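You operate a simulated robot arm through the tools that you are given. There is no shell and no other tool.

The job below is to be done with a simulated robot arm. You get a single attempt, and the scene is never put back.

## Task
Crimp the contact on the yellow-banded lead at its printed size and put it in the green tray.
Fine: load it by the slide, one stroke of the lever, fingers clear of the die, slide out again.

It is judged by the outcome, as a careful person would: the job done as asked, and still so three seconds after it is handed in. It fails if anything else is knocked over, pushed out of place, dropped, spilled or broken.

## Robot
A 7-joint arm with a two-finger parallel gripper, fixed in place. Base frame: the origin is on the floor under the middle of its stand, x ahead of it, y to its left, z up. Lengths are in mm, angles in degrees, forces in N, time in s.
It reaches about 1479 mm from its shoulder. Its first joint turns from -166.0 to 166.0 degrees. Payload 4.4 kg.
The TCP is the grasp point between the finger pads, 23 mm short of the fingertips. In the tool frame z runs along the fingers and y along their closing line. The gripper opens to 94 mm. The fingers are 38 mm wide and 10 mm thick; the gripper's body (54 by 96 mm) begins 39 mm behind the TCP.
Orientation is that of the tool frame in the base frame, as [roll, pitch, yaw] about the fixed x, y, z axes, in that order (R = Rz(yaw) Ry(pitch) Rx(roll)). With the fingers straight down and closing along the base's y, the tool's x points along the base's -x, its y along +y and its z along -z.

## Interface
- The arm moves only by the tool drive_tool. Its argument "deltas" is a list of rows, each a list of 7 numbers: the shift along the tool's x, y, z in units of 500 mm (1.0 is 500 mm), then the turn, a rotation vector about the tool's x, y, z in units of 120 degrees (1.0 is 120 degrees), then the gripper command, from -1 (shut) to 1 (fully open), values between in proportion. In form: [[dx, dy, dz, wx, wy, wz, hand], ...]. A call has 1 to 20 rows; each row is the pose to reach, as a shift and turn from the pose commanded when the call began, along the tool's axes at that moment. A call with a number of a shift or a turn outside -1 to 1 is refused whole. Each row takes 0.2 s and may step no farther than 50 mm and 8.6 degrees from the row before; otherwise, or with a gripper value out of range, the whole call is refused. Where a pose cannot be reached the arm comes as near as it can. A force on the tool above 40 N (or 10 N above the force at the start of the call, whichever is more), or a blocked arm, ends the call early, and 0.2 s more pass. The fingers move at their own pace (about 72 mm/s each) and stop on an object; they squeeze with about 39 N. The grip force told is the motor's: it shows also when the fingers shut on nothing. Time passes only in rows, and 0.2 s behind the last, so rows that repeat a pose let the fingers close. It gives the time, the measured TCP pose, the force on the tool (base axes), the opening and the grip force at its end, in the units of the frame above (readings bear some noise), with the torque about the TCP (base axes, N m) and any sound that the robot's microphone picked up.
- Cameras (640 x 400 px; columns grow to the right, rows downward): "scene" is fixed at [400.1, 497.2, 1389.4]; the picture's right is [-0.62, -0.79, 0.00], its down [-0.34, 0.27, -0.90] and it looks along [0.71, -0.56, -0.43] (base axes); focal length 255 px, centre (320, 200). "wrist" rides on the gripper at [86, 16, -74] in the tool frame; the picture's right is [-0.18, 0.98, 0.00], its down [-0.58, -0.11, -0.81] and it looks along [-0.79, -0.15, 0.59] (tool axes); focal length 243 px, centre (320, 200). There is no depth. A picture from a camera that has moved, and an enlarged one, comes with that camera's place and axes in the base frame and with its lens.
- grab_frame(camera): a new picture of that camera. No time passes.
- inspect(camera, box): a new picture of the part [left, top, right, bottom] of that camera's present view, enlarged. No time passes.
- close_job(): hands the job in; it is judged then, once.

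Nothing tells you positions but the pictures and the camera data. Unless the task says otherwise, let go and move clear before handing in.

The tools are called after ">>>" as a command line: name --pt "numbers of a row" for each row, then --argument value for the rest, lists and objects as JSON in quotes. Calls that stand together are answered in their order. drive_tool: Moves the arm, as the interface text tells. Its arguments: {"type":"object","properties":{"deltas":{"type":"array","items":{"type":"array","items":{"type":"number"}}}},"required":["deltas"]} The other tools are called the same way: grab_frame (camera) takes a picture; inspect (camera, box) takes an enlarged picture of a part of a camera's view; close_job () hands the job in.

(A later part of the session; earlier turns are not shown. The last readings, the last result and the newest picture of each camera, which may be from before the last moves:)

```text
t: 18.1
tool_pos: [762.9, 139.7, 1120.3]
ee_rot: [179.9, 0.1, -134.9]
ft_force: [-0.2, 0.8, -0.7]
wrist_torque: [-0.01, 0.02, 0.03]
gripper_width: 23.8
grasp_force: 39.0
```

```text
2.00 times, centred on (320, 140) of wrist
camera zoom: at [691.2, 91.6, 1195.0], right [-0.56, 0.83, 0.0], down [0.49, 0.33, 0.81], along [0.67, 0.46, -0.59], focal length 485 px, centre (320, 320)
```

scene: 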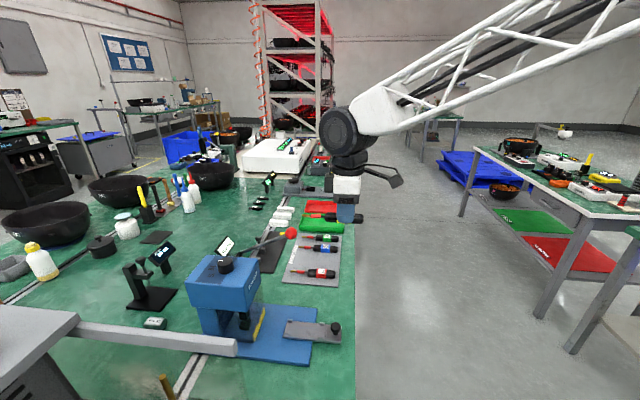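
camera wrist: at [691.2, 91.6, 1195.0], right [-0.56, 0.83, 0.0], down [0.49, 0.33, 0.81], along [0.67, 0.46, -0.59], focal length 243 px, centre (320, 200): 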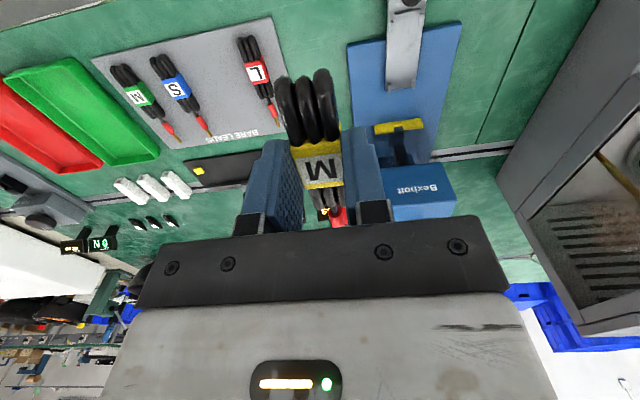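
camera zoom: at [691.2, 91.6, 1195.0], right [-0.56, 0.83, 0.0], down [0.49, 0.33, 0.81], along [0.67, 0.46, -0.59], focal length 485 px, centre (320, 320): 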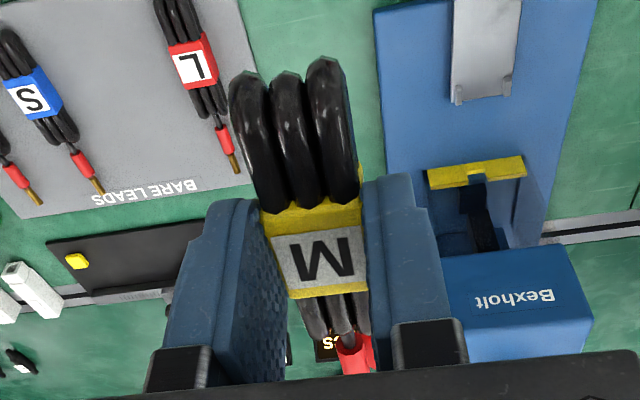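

The wrist drum would pass roughly 15 mm from the lever ball at loading height, so I'll lean the wrist 5° away from the lever. The first move, at safe height, is sideways to the slide axis and then forward.

>>> drive_tool --pt "0 0.07 0 0.015 0 0 -1" --pt "0 0.14 0 0.03 0 0 -1" --pt "0 0.205 0 0.0417 0 0 -1" --pt "-0.08 0.205 0 0.0417 0 0 -1" --pt "-0.16 0.205 0 0.0417 0 0 -1" --pt "-0.16 0.205 0.08 0.0417 0 0 -1"

>>> grab_frame --camera "scene"

>>> inspect --camera "scene" --box '[200, 60, 400, 360]'

>>> grab_frame --camera "wrist"

```text
t: 19.6
tool_pos: [748.2, 270.7, 1081.5]
ee_rot: [-175.0, 0.2, -134.9]
ft_force: [0.7, -0.4, -1.2]
wrist_torque: [-0.03, -0.02, -0.01]
gripper_width: 23.9
grasp_force: 39.7
```

```text
taken
```

scene: 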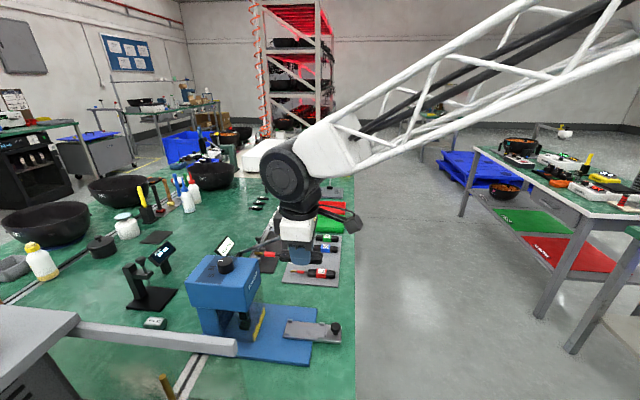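

```text
1.33 times, centred on (300, 210) of scene
camera zoom: at [400.1, 497.2, 1389.4], right [-0.62, -0.79, 0.0], down [-0.34, 0.27, -0.9], along [0.71, -0.56, -0.43], focal length 340 px, centre (347, 187)
```

zoom: 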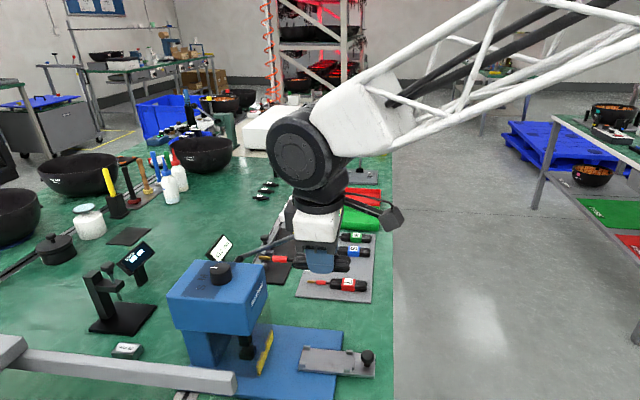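

```text
taken
camera wrist: at [671.1, 227.4, 1154.3], right [-0.56, 0.82, -0.09], down [0.44, 0.38, 0.81], along [0.7, 0.42, -0.57], focal length 243 px, centre (320, 200)
```

wrist: 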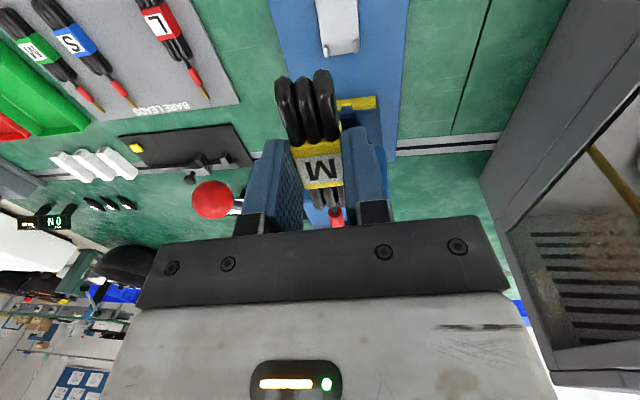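

>>> drive_tool --pt "0.002 0.006 0.08 0 0 0 -1" --pt "0.005 0.013 0.16 0 0 0 -1" --pt "0.005 0.0192 0.2422 0 0 0 -1"

>>> inspect --camera "scene" --box '[220, 140, 360, 350]'

>>> grab_frame --camera "wrist"

```text
t: 20.4
tool_pos: [746.5, 269.1, 960.5]
ee_rot: [-174.9, 0.2, -135.0]
ft_force: [0.4, -0.3, 0.2]
wrist_torque: [0.01, 0.01, -0.02]
gripper_width: 23.9
grasp_force: 38.8
```

```text
1.90 times, centred on (290, 245) of scene
camera zoom: at [400.1, 497.2, 1389.4], right [-0.62, -0.79, 0.0], down [-0.34, 0.27, -0.9], along [0.71, -0.56, -0.43], focal length 485 px, centre (377, 114)
```

zoom: 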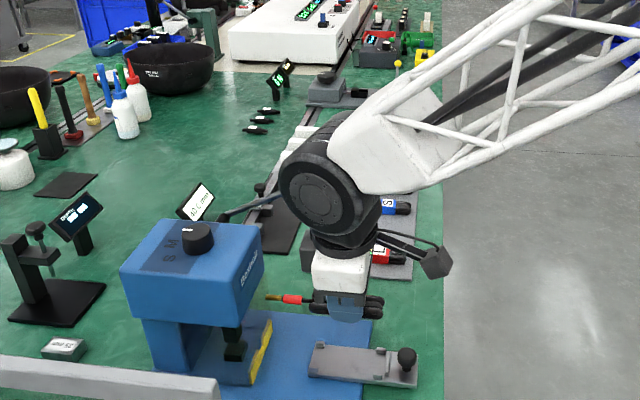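

```text
taken
camera wrist: at [670.1, 225.0, 1033.2], right [-0.56, 0.82, -0.09], down [0.44, 0.38, 0.81], along [0.7, 0.42, -0.57], focal length 243 px, centre (320, 200)
```

wrist: 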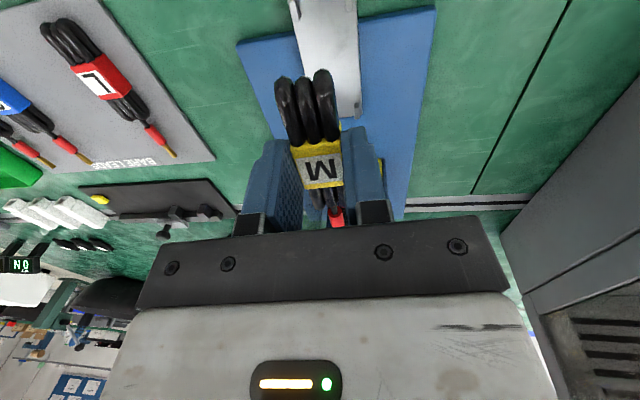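

>>> inspect --camera "scene" --box '[270, 150, 350, 230]'

>>> inspect --camera "scene" --box '[260, 225, 350, 335]'

```text
5.00 times, centred on (310, 190) of scene
camera zoom: at [400.1, 497.2, 1389.4], right [-0.62, -0.79, 0.0], down [-0.34, 0.27, -0.9], along [0.71, -0.56, -0.43], focal length 1274 px, centre (370, 250)
```

zoom: 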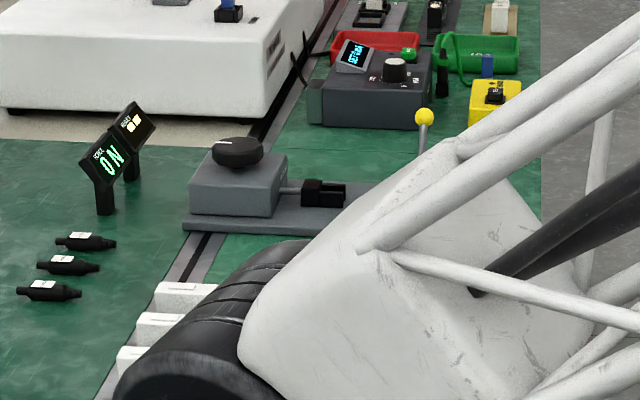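

```text
3.64 times, centred on (305, 280) of scene
camera zoom: at [400.1, 497.2, 1389.4], right [-0.62, -0.79, 0.0], down [-0.34, 0.27, -0.9], along [0.71, -0.56, -0.43], focal length 926 px, centre (374, -91)
```

zoom: 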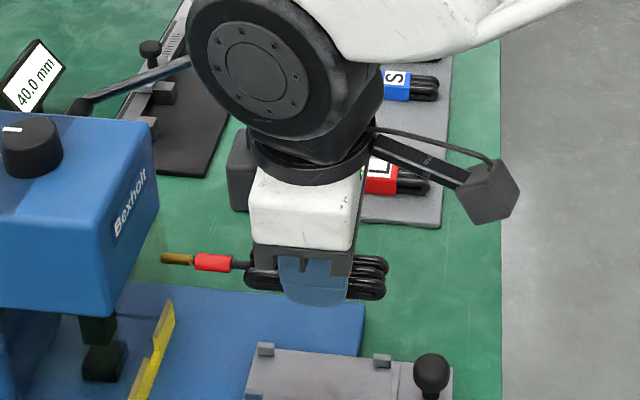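

The drum is shorter than I feared, so there are about 30 mm of clearance to the ball even when upright. I'll take the lean back out so the lead is flat, and go down to just above the slide.

>>> drive_tool --pt "0 0.003 0.05 -0.021 0 0 -1" --pt "-0.001 0.0058 0.1 -0.042 0 0 -1" --pt "-0.001 0.0058 0.121 -0.042 0 0 -1"

>>> inspect --camera "scene" --box '[240, 240, 350, 350]'

>>> grab_frame --camera "wrist"

>>> inspect --camera "wrist" --box '[250, 0, 410, 220]'

```text
t: 21.1
tool_pos: [748.3, 267.6, 899.8]
ee_rot: [180.0, 0.1, -135.1]
ft_force: [-0.1, 0.2, -1.5]
wrist_torque: [-0.01, 0.01, -0.02]
gripper_width: 23.7
grasp_force: 38.6
```

```text
3.64 times, centred on (295, 295) of scene
camera zoom: at [400.1, 497.2, 1389.4], right [-0.62, -0.79, 0.0], down [-0.34, 0.27, -0.9], along [0.71, -0.56, -0.43], focal length 926 px, centre (411, -146)
```

zoom: 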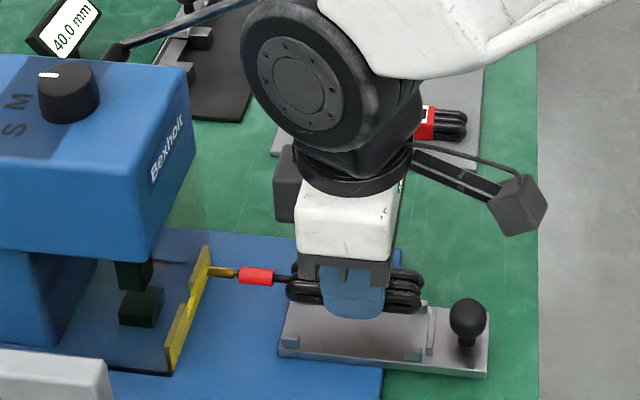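

```text
taken
camera wrist: at [677.1, 218.9, 973.6], right [-0.56, 0.83, 0.0], down [0.49, 0.33, 0.81], along [0.67, 0.46, -0.59], focal length 243 px, centre (320, 200)
```

wrist: 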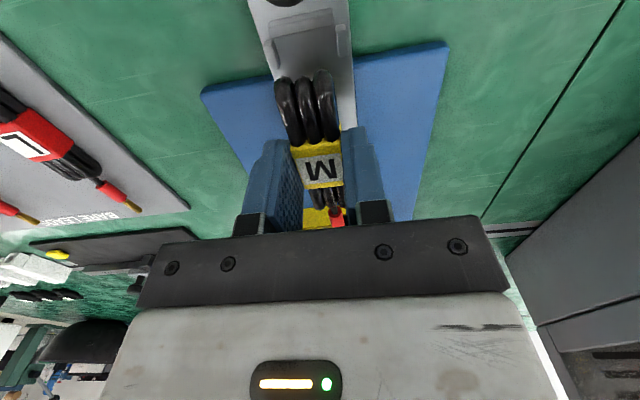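

```text
1.82 times, centred on (330, 110) of wrist
camera zoom: at [677.1, 218.9, 973.6], right [-0.56, 0.83, 0.0], down [0.49, 0.33, 0.81], along [0.67, 0.46, -0.59], focal length 441 px, centre (302, 364)
```

zoom: 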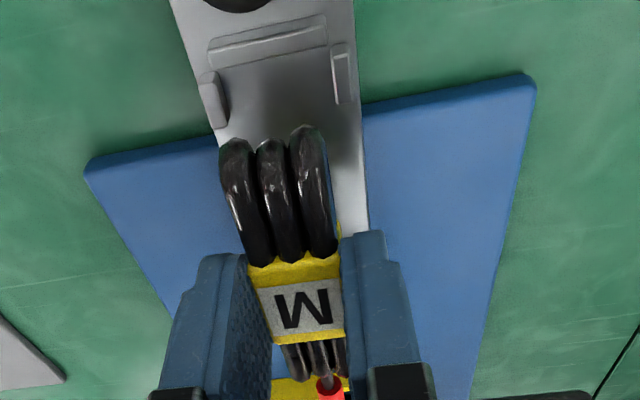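

The lead is centred on the slide (nib edges at ±15 mm, coil end about 2.5 mm ahead of the back bar). I'll lower to just above the plate, then feel for contact.

>>> drive_tool --pt "0 0 0.02 0 0 0 -1" --pt "0 0 0.038 0 0 0 -1" --pt "0 0 0.044 0 0 0 -1" --pt "0 0 0.048 0 0 0 -1"

>>> inspect --camera "scene" --box '[260, 290, 350, 350]'

```text
t: 22.1
tool_pos: [748.3, 265.8, 873.8]
ee_rot: [179.9, 0.2, -135.0]
ft_force: [0.3, 0.6, -0.2]
wrist_torque: [0.02, 0.05, -0.01]
gripper_width: 23.8
grasp_force: 39.4
```

```text
6.67 times, centred on (305, 320) of scene
camera zoom: at [400.1, 497.2, 1389.4], right [-0.62, -0.79, 0.0], down [-0.34, 0.27, -0.9], along [0.71, -0.56, -0.43], focal length 1698 px, centre (420, -600)
```

zoom: 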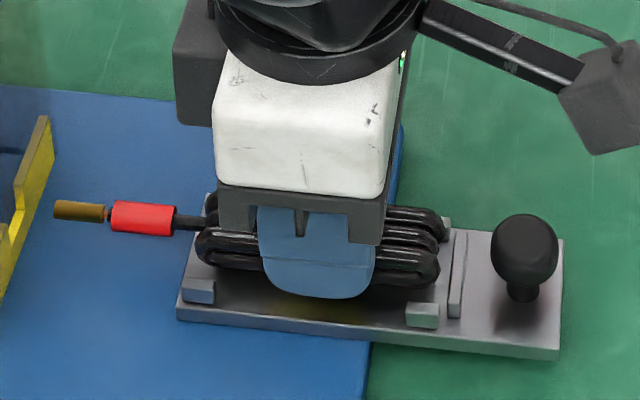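

>>> drive_tool --pt "0 0 0.004 0 0 0 -1" --pt "0 0 0.008 0 0 0 -1" --pt "0 0 0.01 0 0 0 -1"

>>> inspect --camera "scene" --box '[260, 290, 350, 350]'

```text
t: 22.9
tool_pos: [750.5, 267.9, 869.9]
ee_rot: [179.9, 0.2, -134.9]
ft_force: [0.1, 0.2, -0.7]
wrist_torque: [-0.02, 0.0, 0.02]
gripper_width: 24.0
grasp_force: 39.1
```

```text
6.67 times, centred on (305, 320) of scene
camera zoom: at [400.1, 497.2, 1389.4], right [-0.62, -0.79, 0.0], down [-0.34, 0.27, -0.9], along [0.71, -0.56, -0.43], focal length 1698 px, centre (420, -600)
```

zoom: 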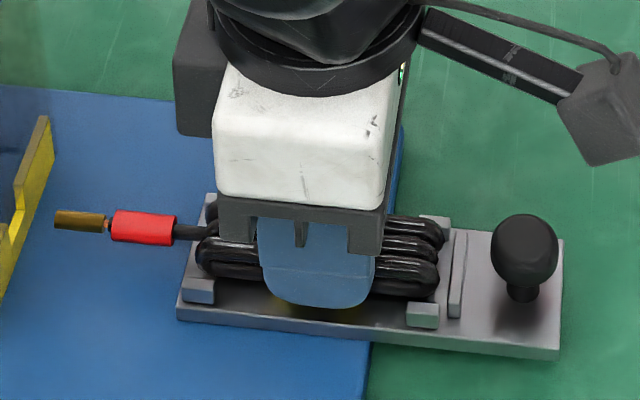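

>>> drive_tool --pt "0 0 0.003 0 0 0 -1" --pt "0 0 0.006 0 0 0 -1"

```text
t: 23.6
tool_pos: [750.4, 266.6, 869.7]
ee_rot: [180.0, 0.3, -135.0]
ft_force: [-3.5, 4.6, 31.5]
wrist_torque: [-0.32, 0.56, -0.02]
gripper_width: 24.0
grasp_force: 38.8
```

Contact is felt (31 N up), so the coil is on the plate. I'll back off 2–3 mm to unload, then open.

>>> drive_tool --pt "0 0 -0.003 0 0 0 -1" --pt "0 0 -0.005 0 0 0 -1"

>>> inspect --camera "wrist" --box '[250, 0, 410, 220]'

>>> inspect --camera "scene" --box '[260, 290, 350, 350]'

```text
t: 24.1
tool_pos: [748.7, 267.2, 869.9]
ee_rot: [-180.0, 0.0, -135.0]
ft_force: [4.5, 1.4, 19.3]
wrist_torque: [0.21, -0.38, 0.02]
gripper_width: 23.7
grasp_force: 38.7
```

```text
1.82 times, centred on (330, 110) of wrist
camera zoom: at [677.7, 218.1, 943.8], right [-0.56, 0.83, 0.0], down [0.49, 0.33, 0.81], along [0.67, 0.46, -0.59], focal length 441 px, centre (302, 364)
```

zoom: 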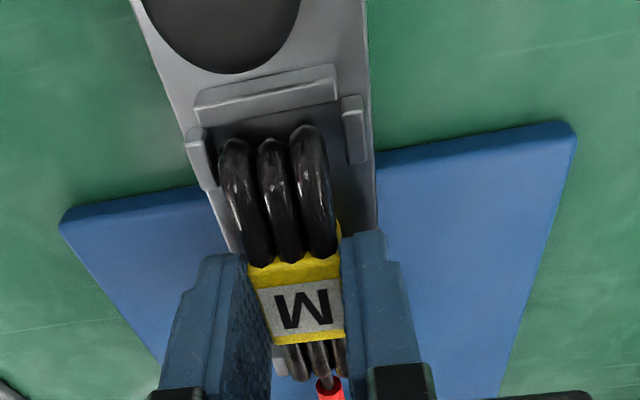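

```text
6.67 times, centred on (305, 320) of scene
camera zoom: at [400.1, 497.2, 1389.4], right [-0.62, -0.79, 0.0], down [-0.34, 0.27, -0.9], along [0.71, -0.56, -0.43], focal length 1698 px, centre (420, -600)
```

zoom: 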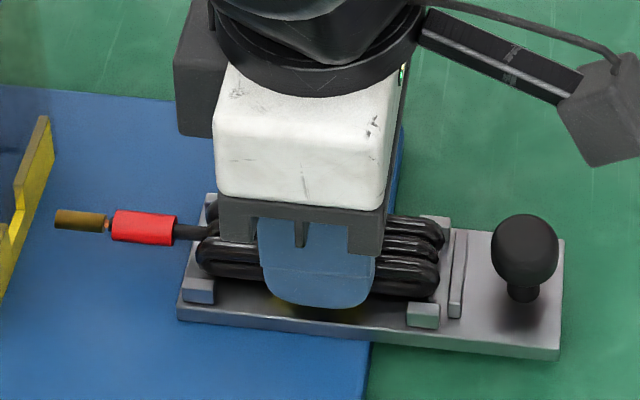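

>>> drive_tool --pt "0 0 -0.004 0 0 0 -1" --pt "0 0 -0.004 0 0 0 -0.35" --pt "0 0 -0.004 0 0 0 -0.02" --pt "0 0 -0.004 0 0 0 -0.02"

>>> inspect --camera "wrist" --box '[250, 0, 410, 220]'

>>> inspect --camera "scene" --box '[260, 290, 350, 350]'

```text
t: 25.1
tool_pos: [749.2, 266.3, 871.7]
ee_rot: [179.9, 0.1, -135.0]
ft_force: [0.1, -0.8, 0.7]
wrist_torque: [-0.02, 0.0, 0.0]
gripper_width: 46.1
grasp_force: 0.1
```

```text
1.82 times, centred on (330, 110) of wrist
camera zoom: at [677.6, 218.0, 945.9], right [-0.56, 0.83, 0.0], down [0.49, 0.33, 0.81], along [0.67, 0.46, -0.59], focal length 441 px, centre (302, 364)
```

zoom: 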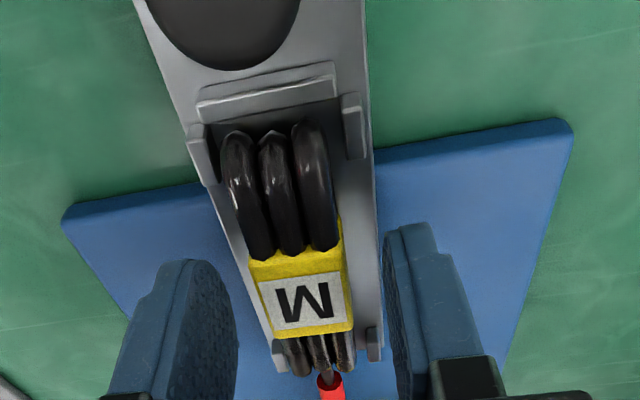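

```text
6.67 times, centred on (305, 320) of scene
camera zoom: at [400.1, 497.2, 1389.4], right [-0.62, -0.79, 0.0], down [-0.34, 0.27, -0.9], along [0.71, -0.56, -0.43], focal length 1698 px, centre (420, -600)
```

zoom: 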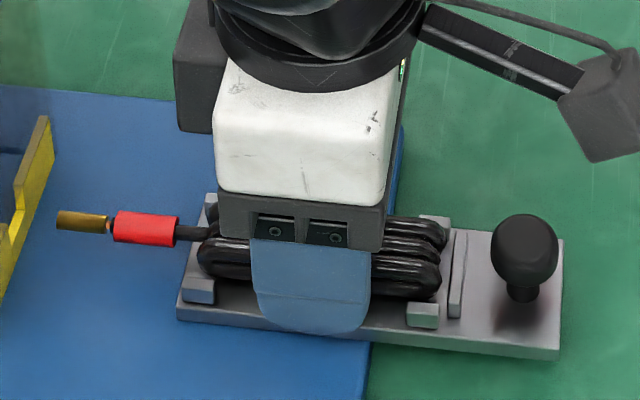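

The lead sits squarely in the nest. I'll rise clear and move back toward the robot, tilting the fingers 25° forward so the wrist stays away from the lever while I work the slide knob.

>>> drive_tool --pt "0 0 -0.02 0 0 0 -0.02" --pt "0 0 -0.06 0 0 0 -0.02" --pt "0 0 -0.13 0 0 0 -0.02" --pt "0.04 0 -0.2 0 -0.05 0 -0.02" --pt "0.1 0 -0.2 0 -0.1 0 -0.02" --pt "0.15 0 -0.19 0 -0.15 0 -0.02" --pt "0.19 0 -0.17 0 -0.2083 0 -0.02" --pt "0.201 0 -0.16 0 -0.2083 0 -0.02"

>>> grab_frame --camera "wrist"

>>> inspect --camera "scene" --box '[240, 230, 360, 350]'

```text
t: 26.9
tool_pos: [679.3, 195.4, 950.3]
ee_rot: [180.0, 25.2, -135.0]
ft_force: [-0.2, 0.1, 0.3]
wrist_torque: [0.03, 0.01, 0.02]
gripper_width: 46.2
grasp_force: 0.1
```

```text
taken
camera wrist: at [590.4, 130.5, 982.2], right [-0.58, 0.81, 0.08], down [0.21, 0.05, 0.98], along [0.79, 0.58, -0.2], focal length 243 px, centre (320, 200)
```

wrist: 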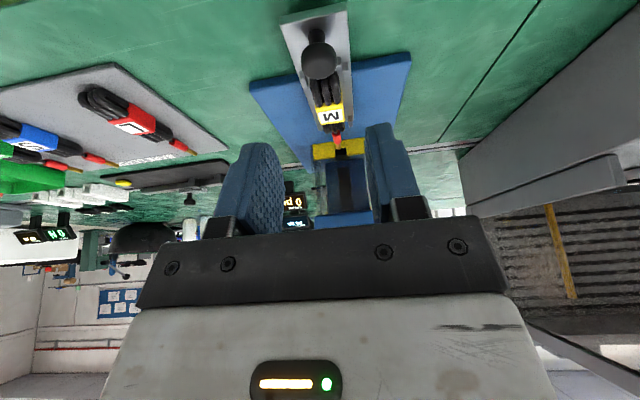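

```text
3.33 times, centred on (300, 290) of scene
camera zoom: at [400.1, 497.2, 1389.4], right [-0.62, -0.79, 0.0], down [-0.34, 0.27, -0.9], along [0.71, -0.56, -0.43], focal length 849 px, centre (387, -100)
```

zoom: 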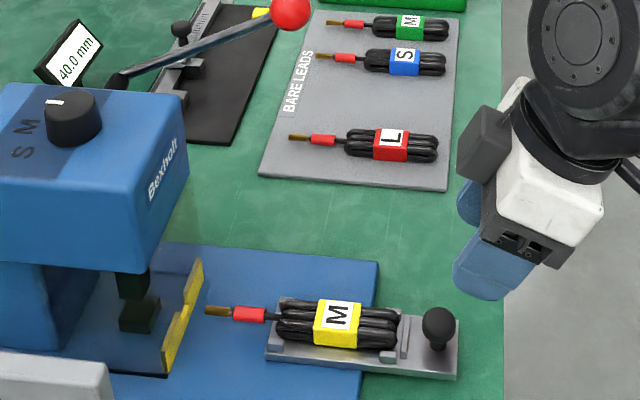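

The lead is nicely seated and the contact points at the guard's notch. Next I'll bring the fingers over the slide knob at about (p 645, q 340, z 866) and recheck before straddling it.

>>> drive_tool --pt "0.012 0.003 0.045 0 0 0 -0.02" --pt "0.024 0.005 0.09 0 0 0 -0.02"

>>> grab_frame --camera "wrist"

>>> inspect --camera "wrist" --box '[240, 50, 400, 220]'

>>> inspect --camera "scene" --box '[290, 270, 370, 350]'

```text
t: 27.6
tool_pos: [682.8, 203.6, 905.6]
ee_rot: [180.0, 25.0, -135.1]
ft_force: [0.6, 0.5, -0.8]
wrist_torque: [0.0, 0.02, 0.01]
gripper_width: 46.2
grasp_force: 0.1
```

```text
taken
camera wrist: at [594.1, 138.3, 936.3], right [-0.58, 0.81, 0.08], down [0.21, 0.05, 0.98], along [0.79, 0.58, -0.2], focal length 243 px, centre (320, 200)
```

wrist: 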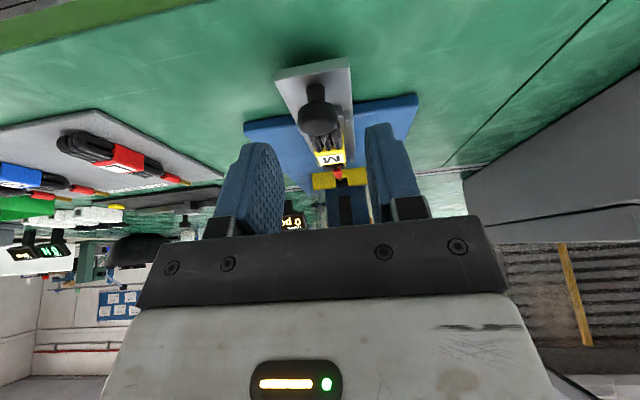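

```text
2.35 times, centred on (320, 135) of wrist
camera zoom: at [594.1, 138.3, 936.3], right [-0.58, 0.81, 0.08], down [0.21, 0.05, 0.98], along [0.79, 0.58, -0.2], focal length 571 px, centre (320, 353)
```

zoom: 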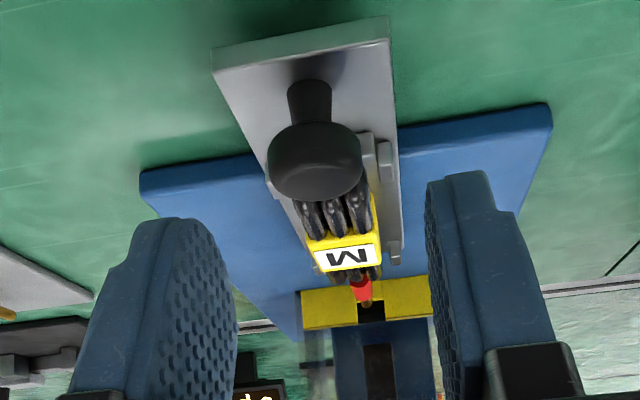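

```text
5.00 times, centred on (330, 310) of scene
camera zoom: at [400.1, 497.2, 1389.4], right [-0.62, -0.79, 0.0], down [-0.34, 0.27, -0.9], along [0.71, -0.56, -0.43], focal length 1274 px, centre (270, -350)
```

zoom: 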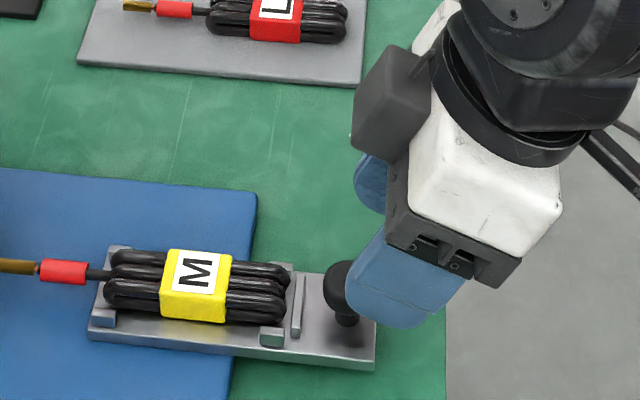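

The knob is centred between the fingers. Moving in along the finger axis and closing on it.

>>> drive_tool --pt "0 0 0.025 0 0 0 -0.02" --pt "0.001 0 0.05 0 0 0 -0.02" --pt "0.001 0 0.062 0 0 0 -0.02" --pt "0.001 0 0.062 0 0 0 -0.02"

>>> inspect --camera "scene" --box '[290, 270, 370, 350]'

>>> grab_frame --camera "wrist"

```text
t: 28.6
tool_pos: [689.9, 211.0, 877.3]
ee_rot: [179.9, 25.1, -135.1]
ft_force: [-0.7, 0.4, -0.5]
wrist_torque: [0.05, -0.03, 0.01]
gripper_width: 46.1
grasp_force: 0.0
```

```text
5.00 times, centred on (330, 310) of scene
camera zoom: at [400.1, 497.2, 1389.4], right [-0.62, -0.79, 0.0], down [-0.34, 0.27, -0.9], along [0.71, -0.56, -0.43], focal length 1274 px, centre (270, -350)
```

zoom: 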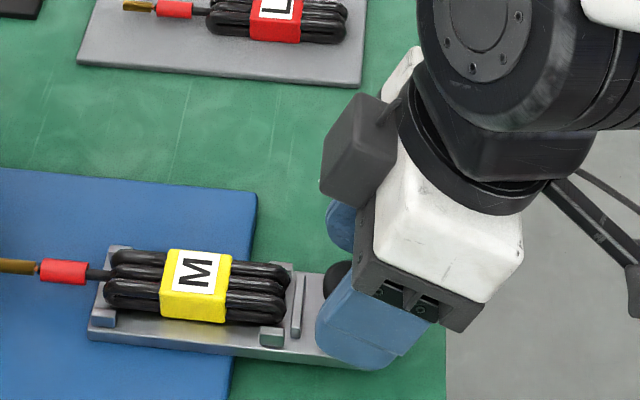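

```text
taken
camera wrist: at [602.7, 147.7, 908.2], right [-0.58, 0.81, 0.08], down [0.21, 0.05, 0.98], along [0.79, 0.58, -0.2], focal length 243 px, centre (320, 200)
```

wrist: 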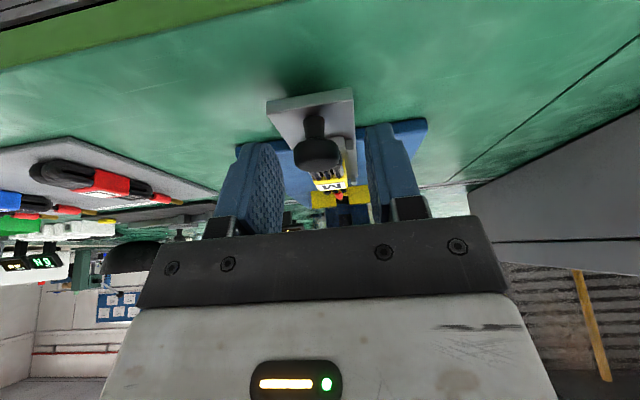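

>>> drive_tool --pt "0 0 0 0 0 0 -0.4" --pt "0 0 0 0 0 0 -1" --pt "0 0 0 0 0 0 -1"

```text
t: 29.3
tool_pos: [692.3, 212.0, 876.2]
ee_rot: [-179.9, 25.1, -135.2]
ft_force: [8.9, -5.8, -2.5]
wrist_torque: [-0.14, -0.18, -0.05]
gripper_width: 23.0
grasp_force: 45.0
stopped in row 3: the force on the tool passed its limit at 42 N (the readings are from after the stop); the commanded pose is now the measured one
```

The knob is gripped (23 mm). I'll push the slide in straight along +p in small steps, watching the force.

>>> drive_tool --pt "0 -0.002 0 0 0 0 -1" --pt "-0.0091 -0.002 0.0042 0 0 0 -1" --pt "-0.0181 -0.002 0.0085 0 0 0 -1" --pt "-0.0272 -0.002 0.0127 0 0 0 -1" --pt "-0.0362 -0.002 0.0169 0 0 0 -1"

>>> inspect --camera "scene" --box '[220, 260, 350, 350]'

```text
t: 30.5
tool_pos: [705.9, 226.3, 875.8]
ee_rot: [180.0, 25.1, -135.1]
ft_force: [-9.7, 9.3, -3.0]
wrist_torque: [0.08, 0.29, 0.16]
gripper_width: 23.1
grasp_force: 45.5
```

```text
4.44 times, centred on (285, 305) of scene
camera zoom: at [400.1, 497.2, 1389.4], right [-0.62, -0.79, 0.0], down [-0.34, 0.27, -0.9], along [0.71, -0.56, -0.43], focal length 1132 px, centre (476, -267)
```

zoom: 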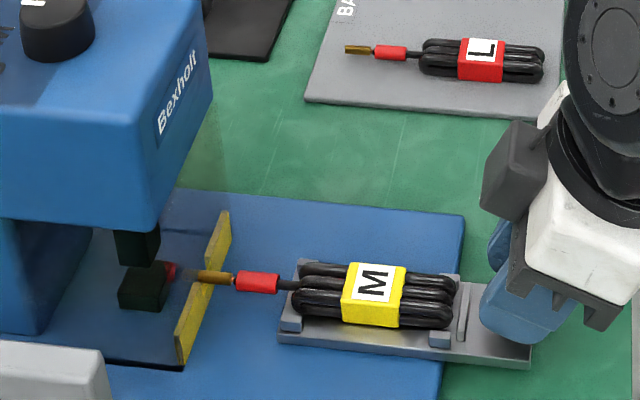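

>>> inspect --camera "scene" --box '[235, 295, 295, 340]'

>>> inspect --camera "wrist" --box '[280, 120, 380, 220]'

```text
8.89 times, centred on (265, 318) of scene
camera zoom: at [400.1, 497.2, 1389.4], right [-0.62, -0.79, 0.0], down [-0.34, 0.27, -0.9], along [0.71, -0.56, -0.43], focal length 2264 px, centre (809, -844)
```

zoom: 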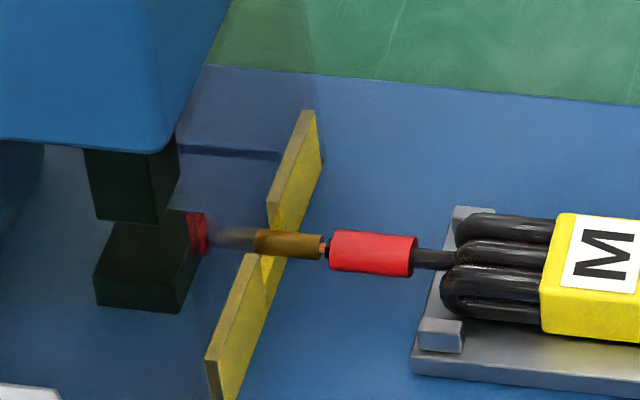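

```text
4.00 times, centred on (330, 170) of wrist
camera zoom: at [618.0, 160.4, 908.3], right [-0.58, 0.81, 0.08], down [0.21, 0.05, 0.98], along [0.79, 0.58, -0.2], focal length 970 px, centre (280, 320)
```

zoom: 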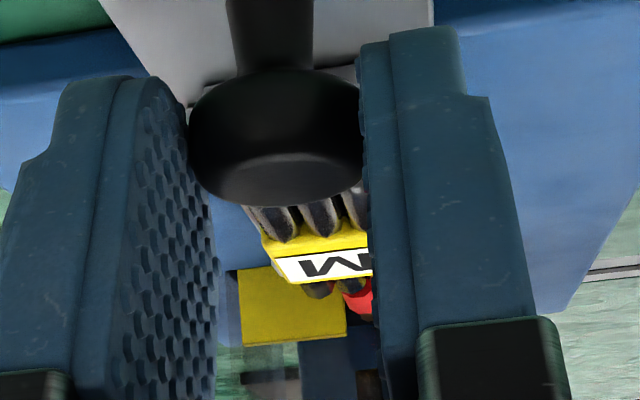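

The contact is passing cleanly through the guard's notch. Continuing in steps.

>>> drive_tool --pt "-0.0091 0.001 0.0042 0 0 0 -1" --pt "-0.0181 0.001 0.0085 0 0 0 -1" --pt "-0.0272 0.001 0.0127 0 0 0 -1" --pt "-0.0362 0.001 0.0169 0 0 0 -1"

>>> inspect --camera "scene" --box '[235, 295, 295, 340]'

>>> inspect --camera "scene" --box '[220, 230, 360, 350]'

```text
t: 31.5
tool_pos: [721.4, 239.7, 878.0]
ee_rot: [180.0, 25.1, -135.1]
ft_force: [-6.4, 5.6, -7.7]
wrist_torque: [0.02, 0.22, 0.07]
gripper_width: 23.0
grasp_force: 45.5
```

```text
8.89 times, centred on (265, 318) of scene
camera zoom: at [400.1, 497.2, 1389.4], right [-0.62, -0.79, 0.0], down [-0.34, 0.27, -0.9], along [0.71, -0.56, -0.43], focal length 2264 px, centre (809, -844)
```

zoom: 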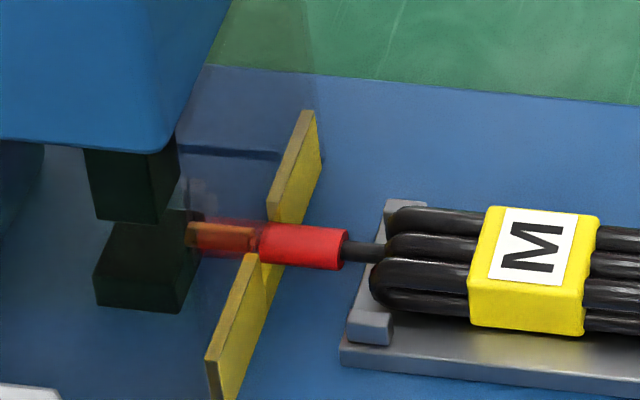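

```text
3.33 times, centred on (290, 290) of scene
camera zoom: at [400.1, 497.2, 1389.4], right [-0.62, -0.79, 0.0], down [-0.34, 0.27, -0.9], along [0.71, -0.56, -0.43], focal length 849 px, centre (420, -100)
```

zoom: 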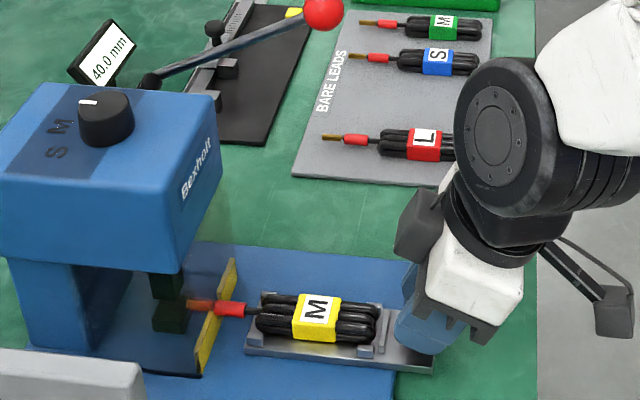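

>>> drive_tool --pt "-0.0091 0.001 0.0038 0 0 0 -1" --pt "-0.0181 0.001 0.0077 0 0 0 -1" --pt "-0.0272 0.001 0.0117 0 0 0 -1"

>>> inspect --camera "scene" --box '[235, 295, 295, 340]'

```text
t: 32.3
tool_pos: [730.2, 248.7, 877.5]
ee_rot: [-180.0, 25.1, -135.2]
ft_force: [17.9, -18.7, -28.0]
wrist_torque: [-0.47, -0.14, -0.26]
gripper_width: 22.8
grasp_force: 44.8
```

```text
8.89 times, centred on (265, 318) of scene
camera zoom: at [400.1, 497.2, 1389.4], right [-0.62, -0.79, 0.0], down [-0.34, 0.27, -0.9], along [0.71, -0.56, -0.43], focal length 2264 px, centre (809, -844)
```

zoom: 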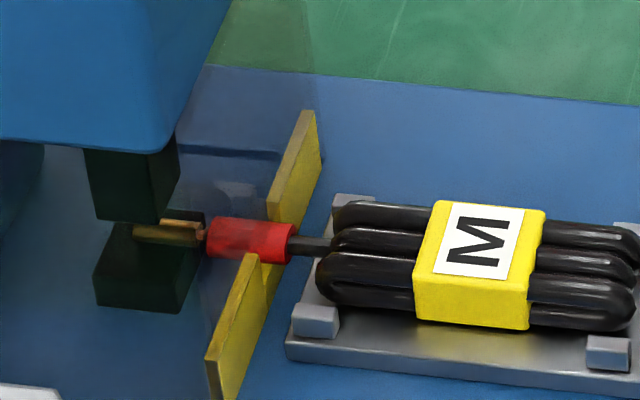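

The contact is on the lower die, and the loads are only side and vertical misalignment (no end-stop force yet). I'll correct those and push further gently.

>>> drive_tool --pt "0.0013 -0.002 0.0027 0 0 0 -1" --pt "-0.0033 -0.002 0.0048 0 0 0 -1" --pt "-0.0078 -0.002 0.0069 0 0 0 -1"

>>> inspect --camera "scene" --box '[235, 295, 295, 340]'

```text
t: 33.1
tool_pos: [734.8, 253.3, 877.0]
ee_rot: [179.9, 25.2, -134.9]
ft_force: [-5.5, 5.2, -3.3]
wrist_torque: [0.16, 0.09, 0.06]
gripper_width: 23.1
grasp_force: 45.2
```

```text
8.89 times, centred on (265, 318) of scene
camera zoom: at [400.1, 497.2, 1389.4], right [-0.62, -0.79, 0.0], down [-0.34, 0.27, -0.9], along [0.71, -0.56, -0.43], focal length 2264 px, centre (809, -844)
```

zoom: 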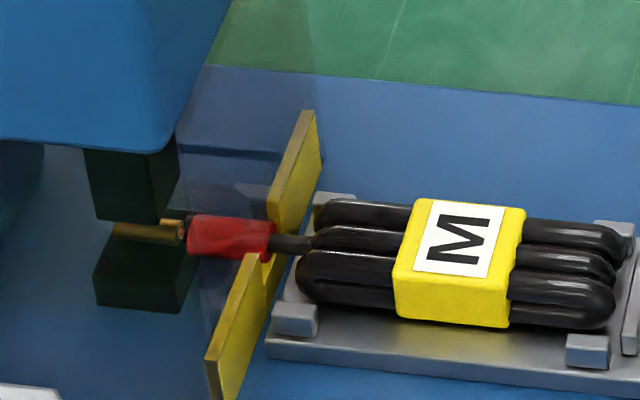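

>>> drive_tool --pt "-0.0045 0 0.0021 0 0 0 -1" --pt "-0.0091 0 0.0042 0 0 0 -1" --pt "-0.0136 0 0.0063 0 0 0 -1"

>>> inspect --camera "scene" --box '[235, 295, 295, 340]'

```text
t: 33.5
tool_pos: [736.1, 255.2, 877.0]
ee_rot: [-180.0, 25.1, -135.0]
ft_force: [-16.8, -11.1, 12.5]
wrist_torque: [-0.17, 0.35, 0.05]
gripper_width: 23.1
grasp_force: 45.5
stopped in row 2: the force on the tool passed its limit at 44 N (the readings are from after the stop); the commanded pose is now the measured one
```

```text
8.89 times, centred on (265, 318) of scene
camera zoom: at [400.1, 497.2, 1389.4], right [-0.62, -0.79, 0.0], down [-0.34, 0.27, -0.9], along [0.71, -0.56, -0.43], focal length 2264 px, centre (809, -844)
```

zoom: 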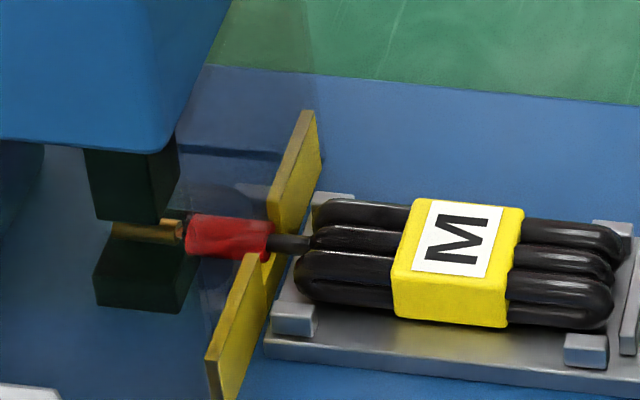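

The slide has hit its end stop, with the contact barrel in the die. I'll open the fingers off the knob and back away along the finger axis.

>>> drive_tool --pt "0 0 0 0 0 0 -0.4" --pt "0 0 0 0 0 0 -0.02" --pt "0 0 0 0 0 0 -0.02" --pt "0 0 -0.04 0 0 0 -0.02" --pt "0 0 -0.09 0 0 0 -0.02" --pt "0 0 -0.16 0 0 0 -0.02" --pt "0 0 -0.24 0 0 0 -0.02"

>>> inspect --camera "scene" --box '[220, 270, 340, 360]'

>>> grab_frame --camera "wrist"

```text
t: 35.1
tool_pos: [700.2, 217.9, 985.0]
ee_rot: [180.0, 25.1, -135.2]
ft_force: [-0.1, 0.5, 0.2]
wrist_torque: [-0.01, 0.03, -0.01]
gripper_width: 46.1
grasp_force: 0.1
```

```text
4.44 times, centred on (280, 315) of scene
camera zoom: at [400.1, 497.2, 1389.4], right [-0.62, -0.79, 0.0], down [-0.34, 0.27, -0.9], along [0.71, -0.56, -0.43], focal length 1132 px, centre (498, -311)
```

zoom: 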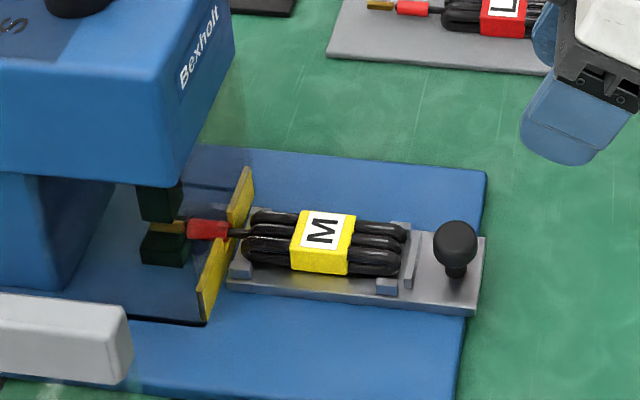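

```text
taken
camera wrist: at [612.0, 152.9, 1016.9], right [-0.58, 0.81, 0.08], down [0.21, 0.05, 0.98], along [0.79, 0.58, -0.2], focal length 243 px, centre (320, 200)
```

wrist: 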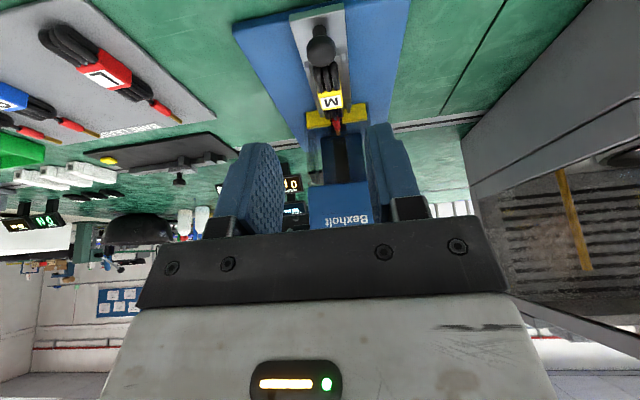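

The slide is fully home and the contact barrel is on the die. Next I'll rise, straighten the tool and line up behind and above the lever ball to measure it.

>>> drive_tool --pt "-0.03 0 -0.07 0 0.03 0 -0.02" --pt "-0.07 -0.03 -0.13 0 0.07 0 -0.02" --pt "-0.11 -0.07 -0.18 0 0.11 0 -0.02" --pt "-0.15 -0.11 -0.23 0 0.15 0 -0.02" --pt "-0.185 -0.145 -0.27 0 0.18 0 -0.02" --pt "-0.213 -0.174 -0.309 0 0.209 0 -0.02"

>>> grab_frame --camera "wrist"

>>> inspect --camera "wrist" --box '[260, 80, 420, 220]'

>>> inspect --camera "scene" --box '[190, 200, 350, 320]'

```text
t: 36.5
tool_pos: [783.0, 177.7, 1170.9]
ee_rot: [180.0, -0.1, -135.0]
ft_force: [0.7, 0.4, 0.2]
wrist_torque: [0.01, 0.0, 0.01]
gripper_width: 46.2
grasp_force: 0.1
```

```text
taken
camera wrist: at [711.9, 130.0, 1246.5], right [-0.56, 0.83, 0.0], down [0.49, 0.33, 0.81], along [0.67, 0.45, -0.59], focal length 243 px, centre (320, 200)
```

wrist: 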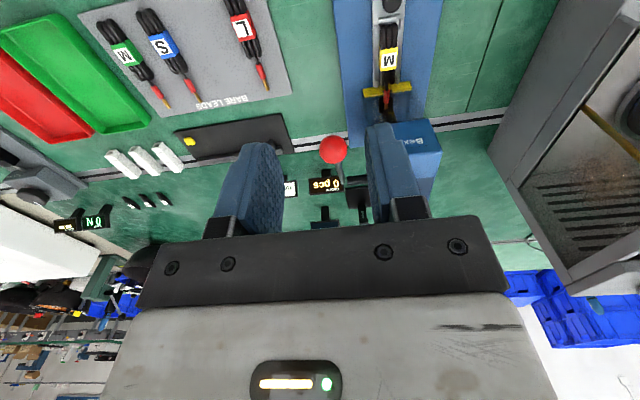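

```text
2.86 times, centred on (340, 150) of wrist
camera zoom: at [711.9, 130.0, 1246.5], right [-0.56, 0.83, 0.0], down [0.49, 0.33, 0.81], along [0.67, 0.45, -0.59], focal length 693 px, centre (263, 343)
```

zoom: 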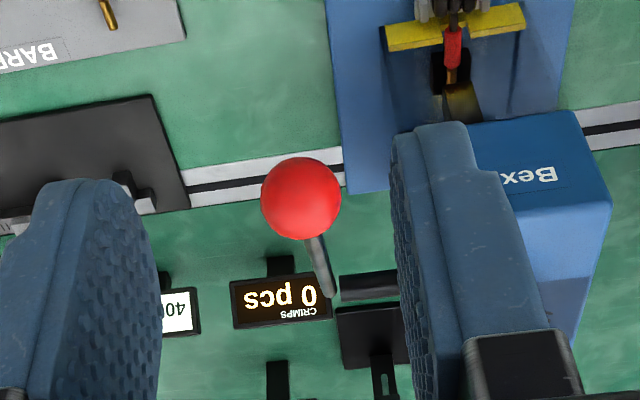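

```text
3.33 times, centred on (270, 260) of scene
camera zoom: at [400.1, 497.2, 1389.4], right [-0.62, -0.79, 0.0], down [-0.34, 0.27, -0.9], along [0.71, -0.56, -0.43], focal length 849 px, centre (487, 0)
```

zoom: 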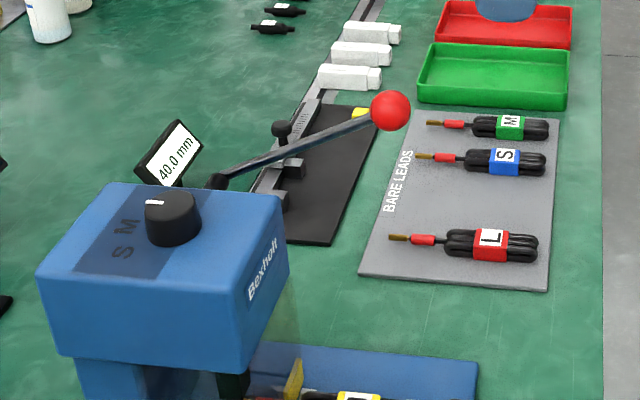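

The ball is at (764, 429, 1059) with a 14 mm radius, and the hub is near (897, 420, 991), so the lever arm is about 149 mm and sits about 27° above level. I'll shut the fingers and position the tips just above the ball.

>>> drive_tool --pt "-0.06 -0.001 0 0 0 0 -1" --pt "-0.12 -0.001 0 0 0 0 -1" --pt "-0.17 -0.001 0.02 0 0 0 -1" --pt "-0.17 -0.001 0.08 0 0 0 -1" --pt "-0.17 -0.001 0.124 0 0 0 -1"

>>> inspect --camera "scene" --box '[220, 160, 340, 280]'

>>> grab_frame --camera "wrist"

```text
t: 37.7
tool_pos: [844.0, 238.7, 1108.6]
ee_rot: [-180.0, 0.1, -135.1]
ft_force: [-0.3, 0.3, 0.3]
wrist_torque: [0.0, -0.01, 0.02]
gripper_width: 0.1
grasp_force: 39.0
```

```text
3.33 times, centred on (280, 220) of scene
camera zoom: at [400.1, 497.2, 1389.4], right [-0.62, -0.79, 0.0], down [-0.34, 0.27, -0.9], along [0.71, -0.56, -0.43], focal length 849 px, centre (453, 133)
```

zoom: 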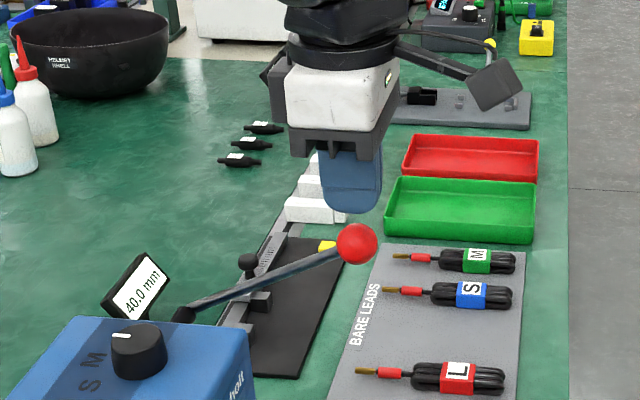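

```text
taken
camera wrist: at [771.7, 190.2, 1184.0], right [-0.56, 0.83, 0.0], down [0.49, 0.33, 0.81], along [0.67, 0.46, -0.59], focal length 243 px, centre (320, 200)
```

wrist: 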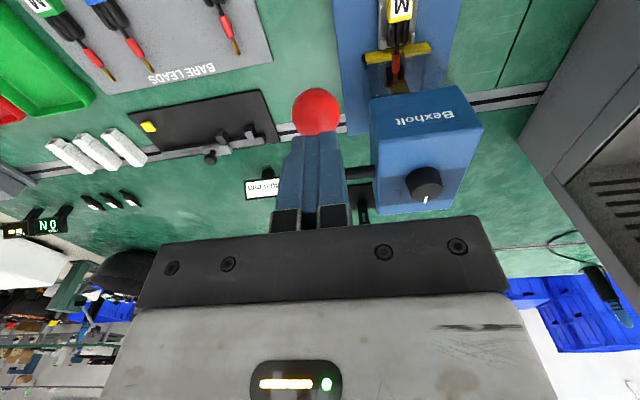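

The closed fingertips are centred over the ball. I'll push it down along its arc in small steps, checking the force.

>>> drive_tool --pt "0.005 -0.001 0.023 0 0 0 -1" --pt "0.0136 -0.001 0.049 0 0 0 -1" --pt "0.022 -0.001 0.0734 0 0 0 -1" --pt "0.0286 -0.001 0.0986 0 0 0 -1"

>>> inspect --camera "scene" --box '[200, 180, 340, 350]'

```text
t: 38.7
tool_pos: [833.2, 226.8, 1060.0]
ee_rot: [179.9, 0.0, -135.0]
ft_force: [-1.7, 0.6, 4.5]
wrist_torque: [-0.01, 0.0, -0.04]
gripper_width: 0.0
grasp_force: 38.8
```

```text
2.35 times, centred on (270, 265) of scene
camera zoom: at [400.1, 497.2, 1389.4], right [-0.62, -0.79, 0.0], down [-0.34, 0.27, -0.9], along [0.71, -0.56, -0.43], focal length 599 px, centre (438, 47)
```

zoom: 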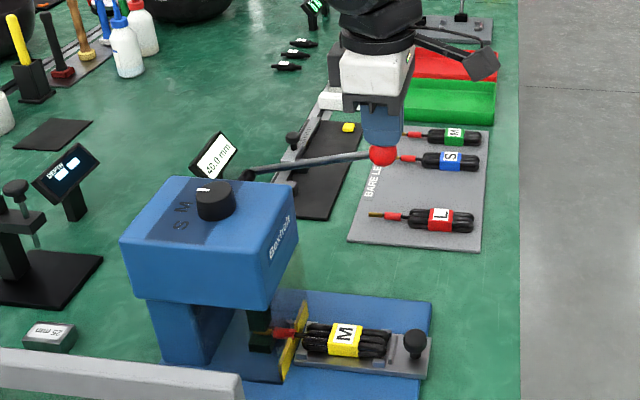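

The lever is following easily (about 5 N). Continuing the same stroke.

>>> drive_tool --pt "0.0044 0 0.0256 0 0 0 -1" --pt "0.0064 0 0.0516 0 0 0 -1" --pt "0.0062 0 0.0776 0 0 0 -1" --pt "0.0038 0 0.1034 0 0 0 -1"

>>> inspect --camera "scene" --box '[200, 180, 340, 350]'

>>> grab_frame --camera "wrist"

```text
t: 39.7
tool_pos: [831.7, 226.2, 1008.1]
ee_rot: [179.9, 0.1, -135.0]
ft_force: [-3.4, -1.6, 5.4]
wrist_torque: [-0.04, -0.03, -0.03]
gripper_width: 0.2
grasp_force: 39.1
```

```text
2.35 times, centred on (270, 265) of scene
camera zoom: at [400.1, 497.2, 1389.4], right [-0.62, -0.79, 0.0], down [-0.34, 0.27, -0.9], along [0.71, -0.56, -0.43], focal length 599 px, centre (438, 47)
```

zoom: 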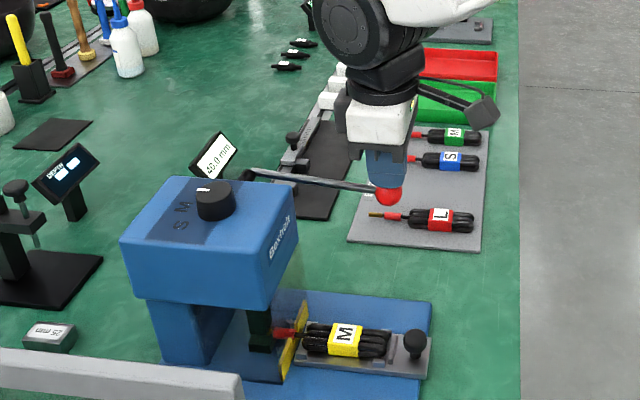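

```text
taken
camera wrist: at [760.1, 177.9, 1082.6], right [-0.56, 0.83, 0.0], down [0.49, 0.33, 0.81], along [0.67, 0.46, -0.59], focal length 243 px, centre (320, 200)
```

wrist: 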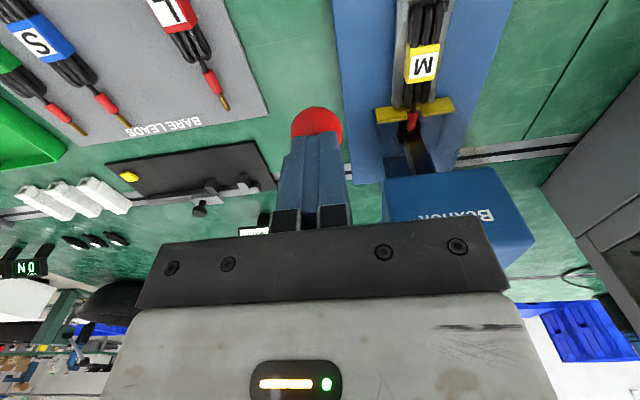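

>>> drive_tool --pt "-0.0048 0 0.0256 0 0 0 -1" --pt "-0.0118 0 0.0506 0 0 0 -1" --pt "-0.0208 0 0.075 0 0 0 -1" --pt "-0.032 0 0.0984 0 0 0 -1"

>>> inspect --camera "scene" --box '[200, 180, 340, 350]'

>>> grab_frame --camera "wrist"

```text
t: 40.4
tool_pos: [837.1, 230.6, 987.7]
ee_rot: [-179.8, 0.2, -135.0]
ft_force: [-2.5, 0.7, 13.9]
wrist_torque: [0.02, 0.03, 0.08]
gripper_width: 0.2
grasp_force: 39.0
stopped in row 3: the force on the tool passed its limit at 55 N (the readings are from after the stop); the commanded pose is now the measured one
```

```text
2.35 times, centred on (270, 265) of scene
camera zoom: at [400.1, 497.2, 1389.4], right [-0.62, -0.79, 0.0], down [-0.34, 0.27, -0.9], along [0.71, -0.56, -0.43], focal length 599 px, centre (438, 47)
```

zoom: 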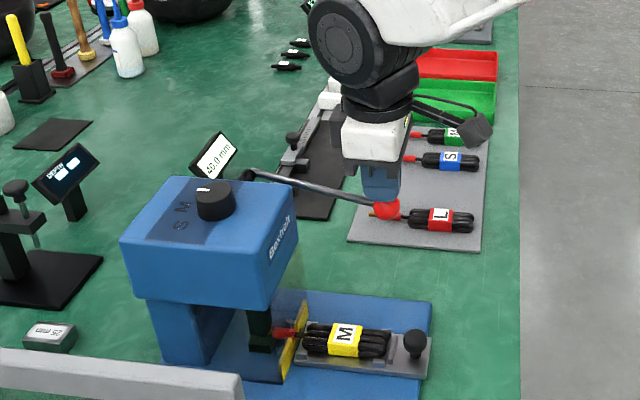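

```text
taken
camera wrist: at [764.9, 182.0, 1062.7], right [-0.56, 0.83, 0.0], down [0.48, 0.33, 0.81], along [0.67, 0.46, -0.59], focal length 243 px, centre (320, 200)
```

wrist: 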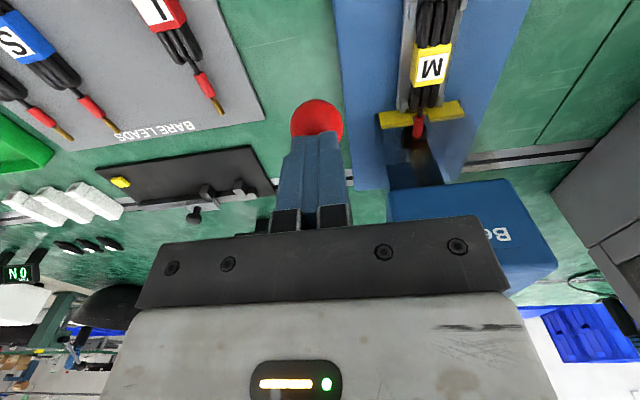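

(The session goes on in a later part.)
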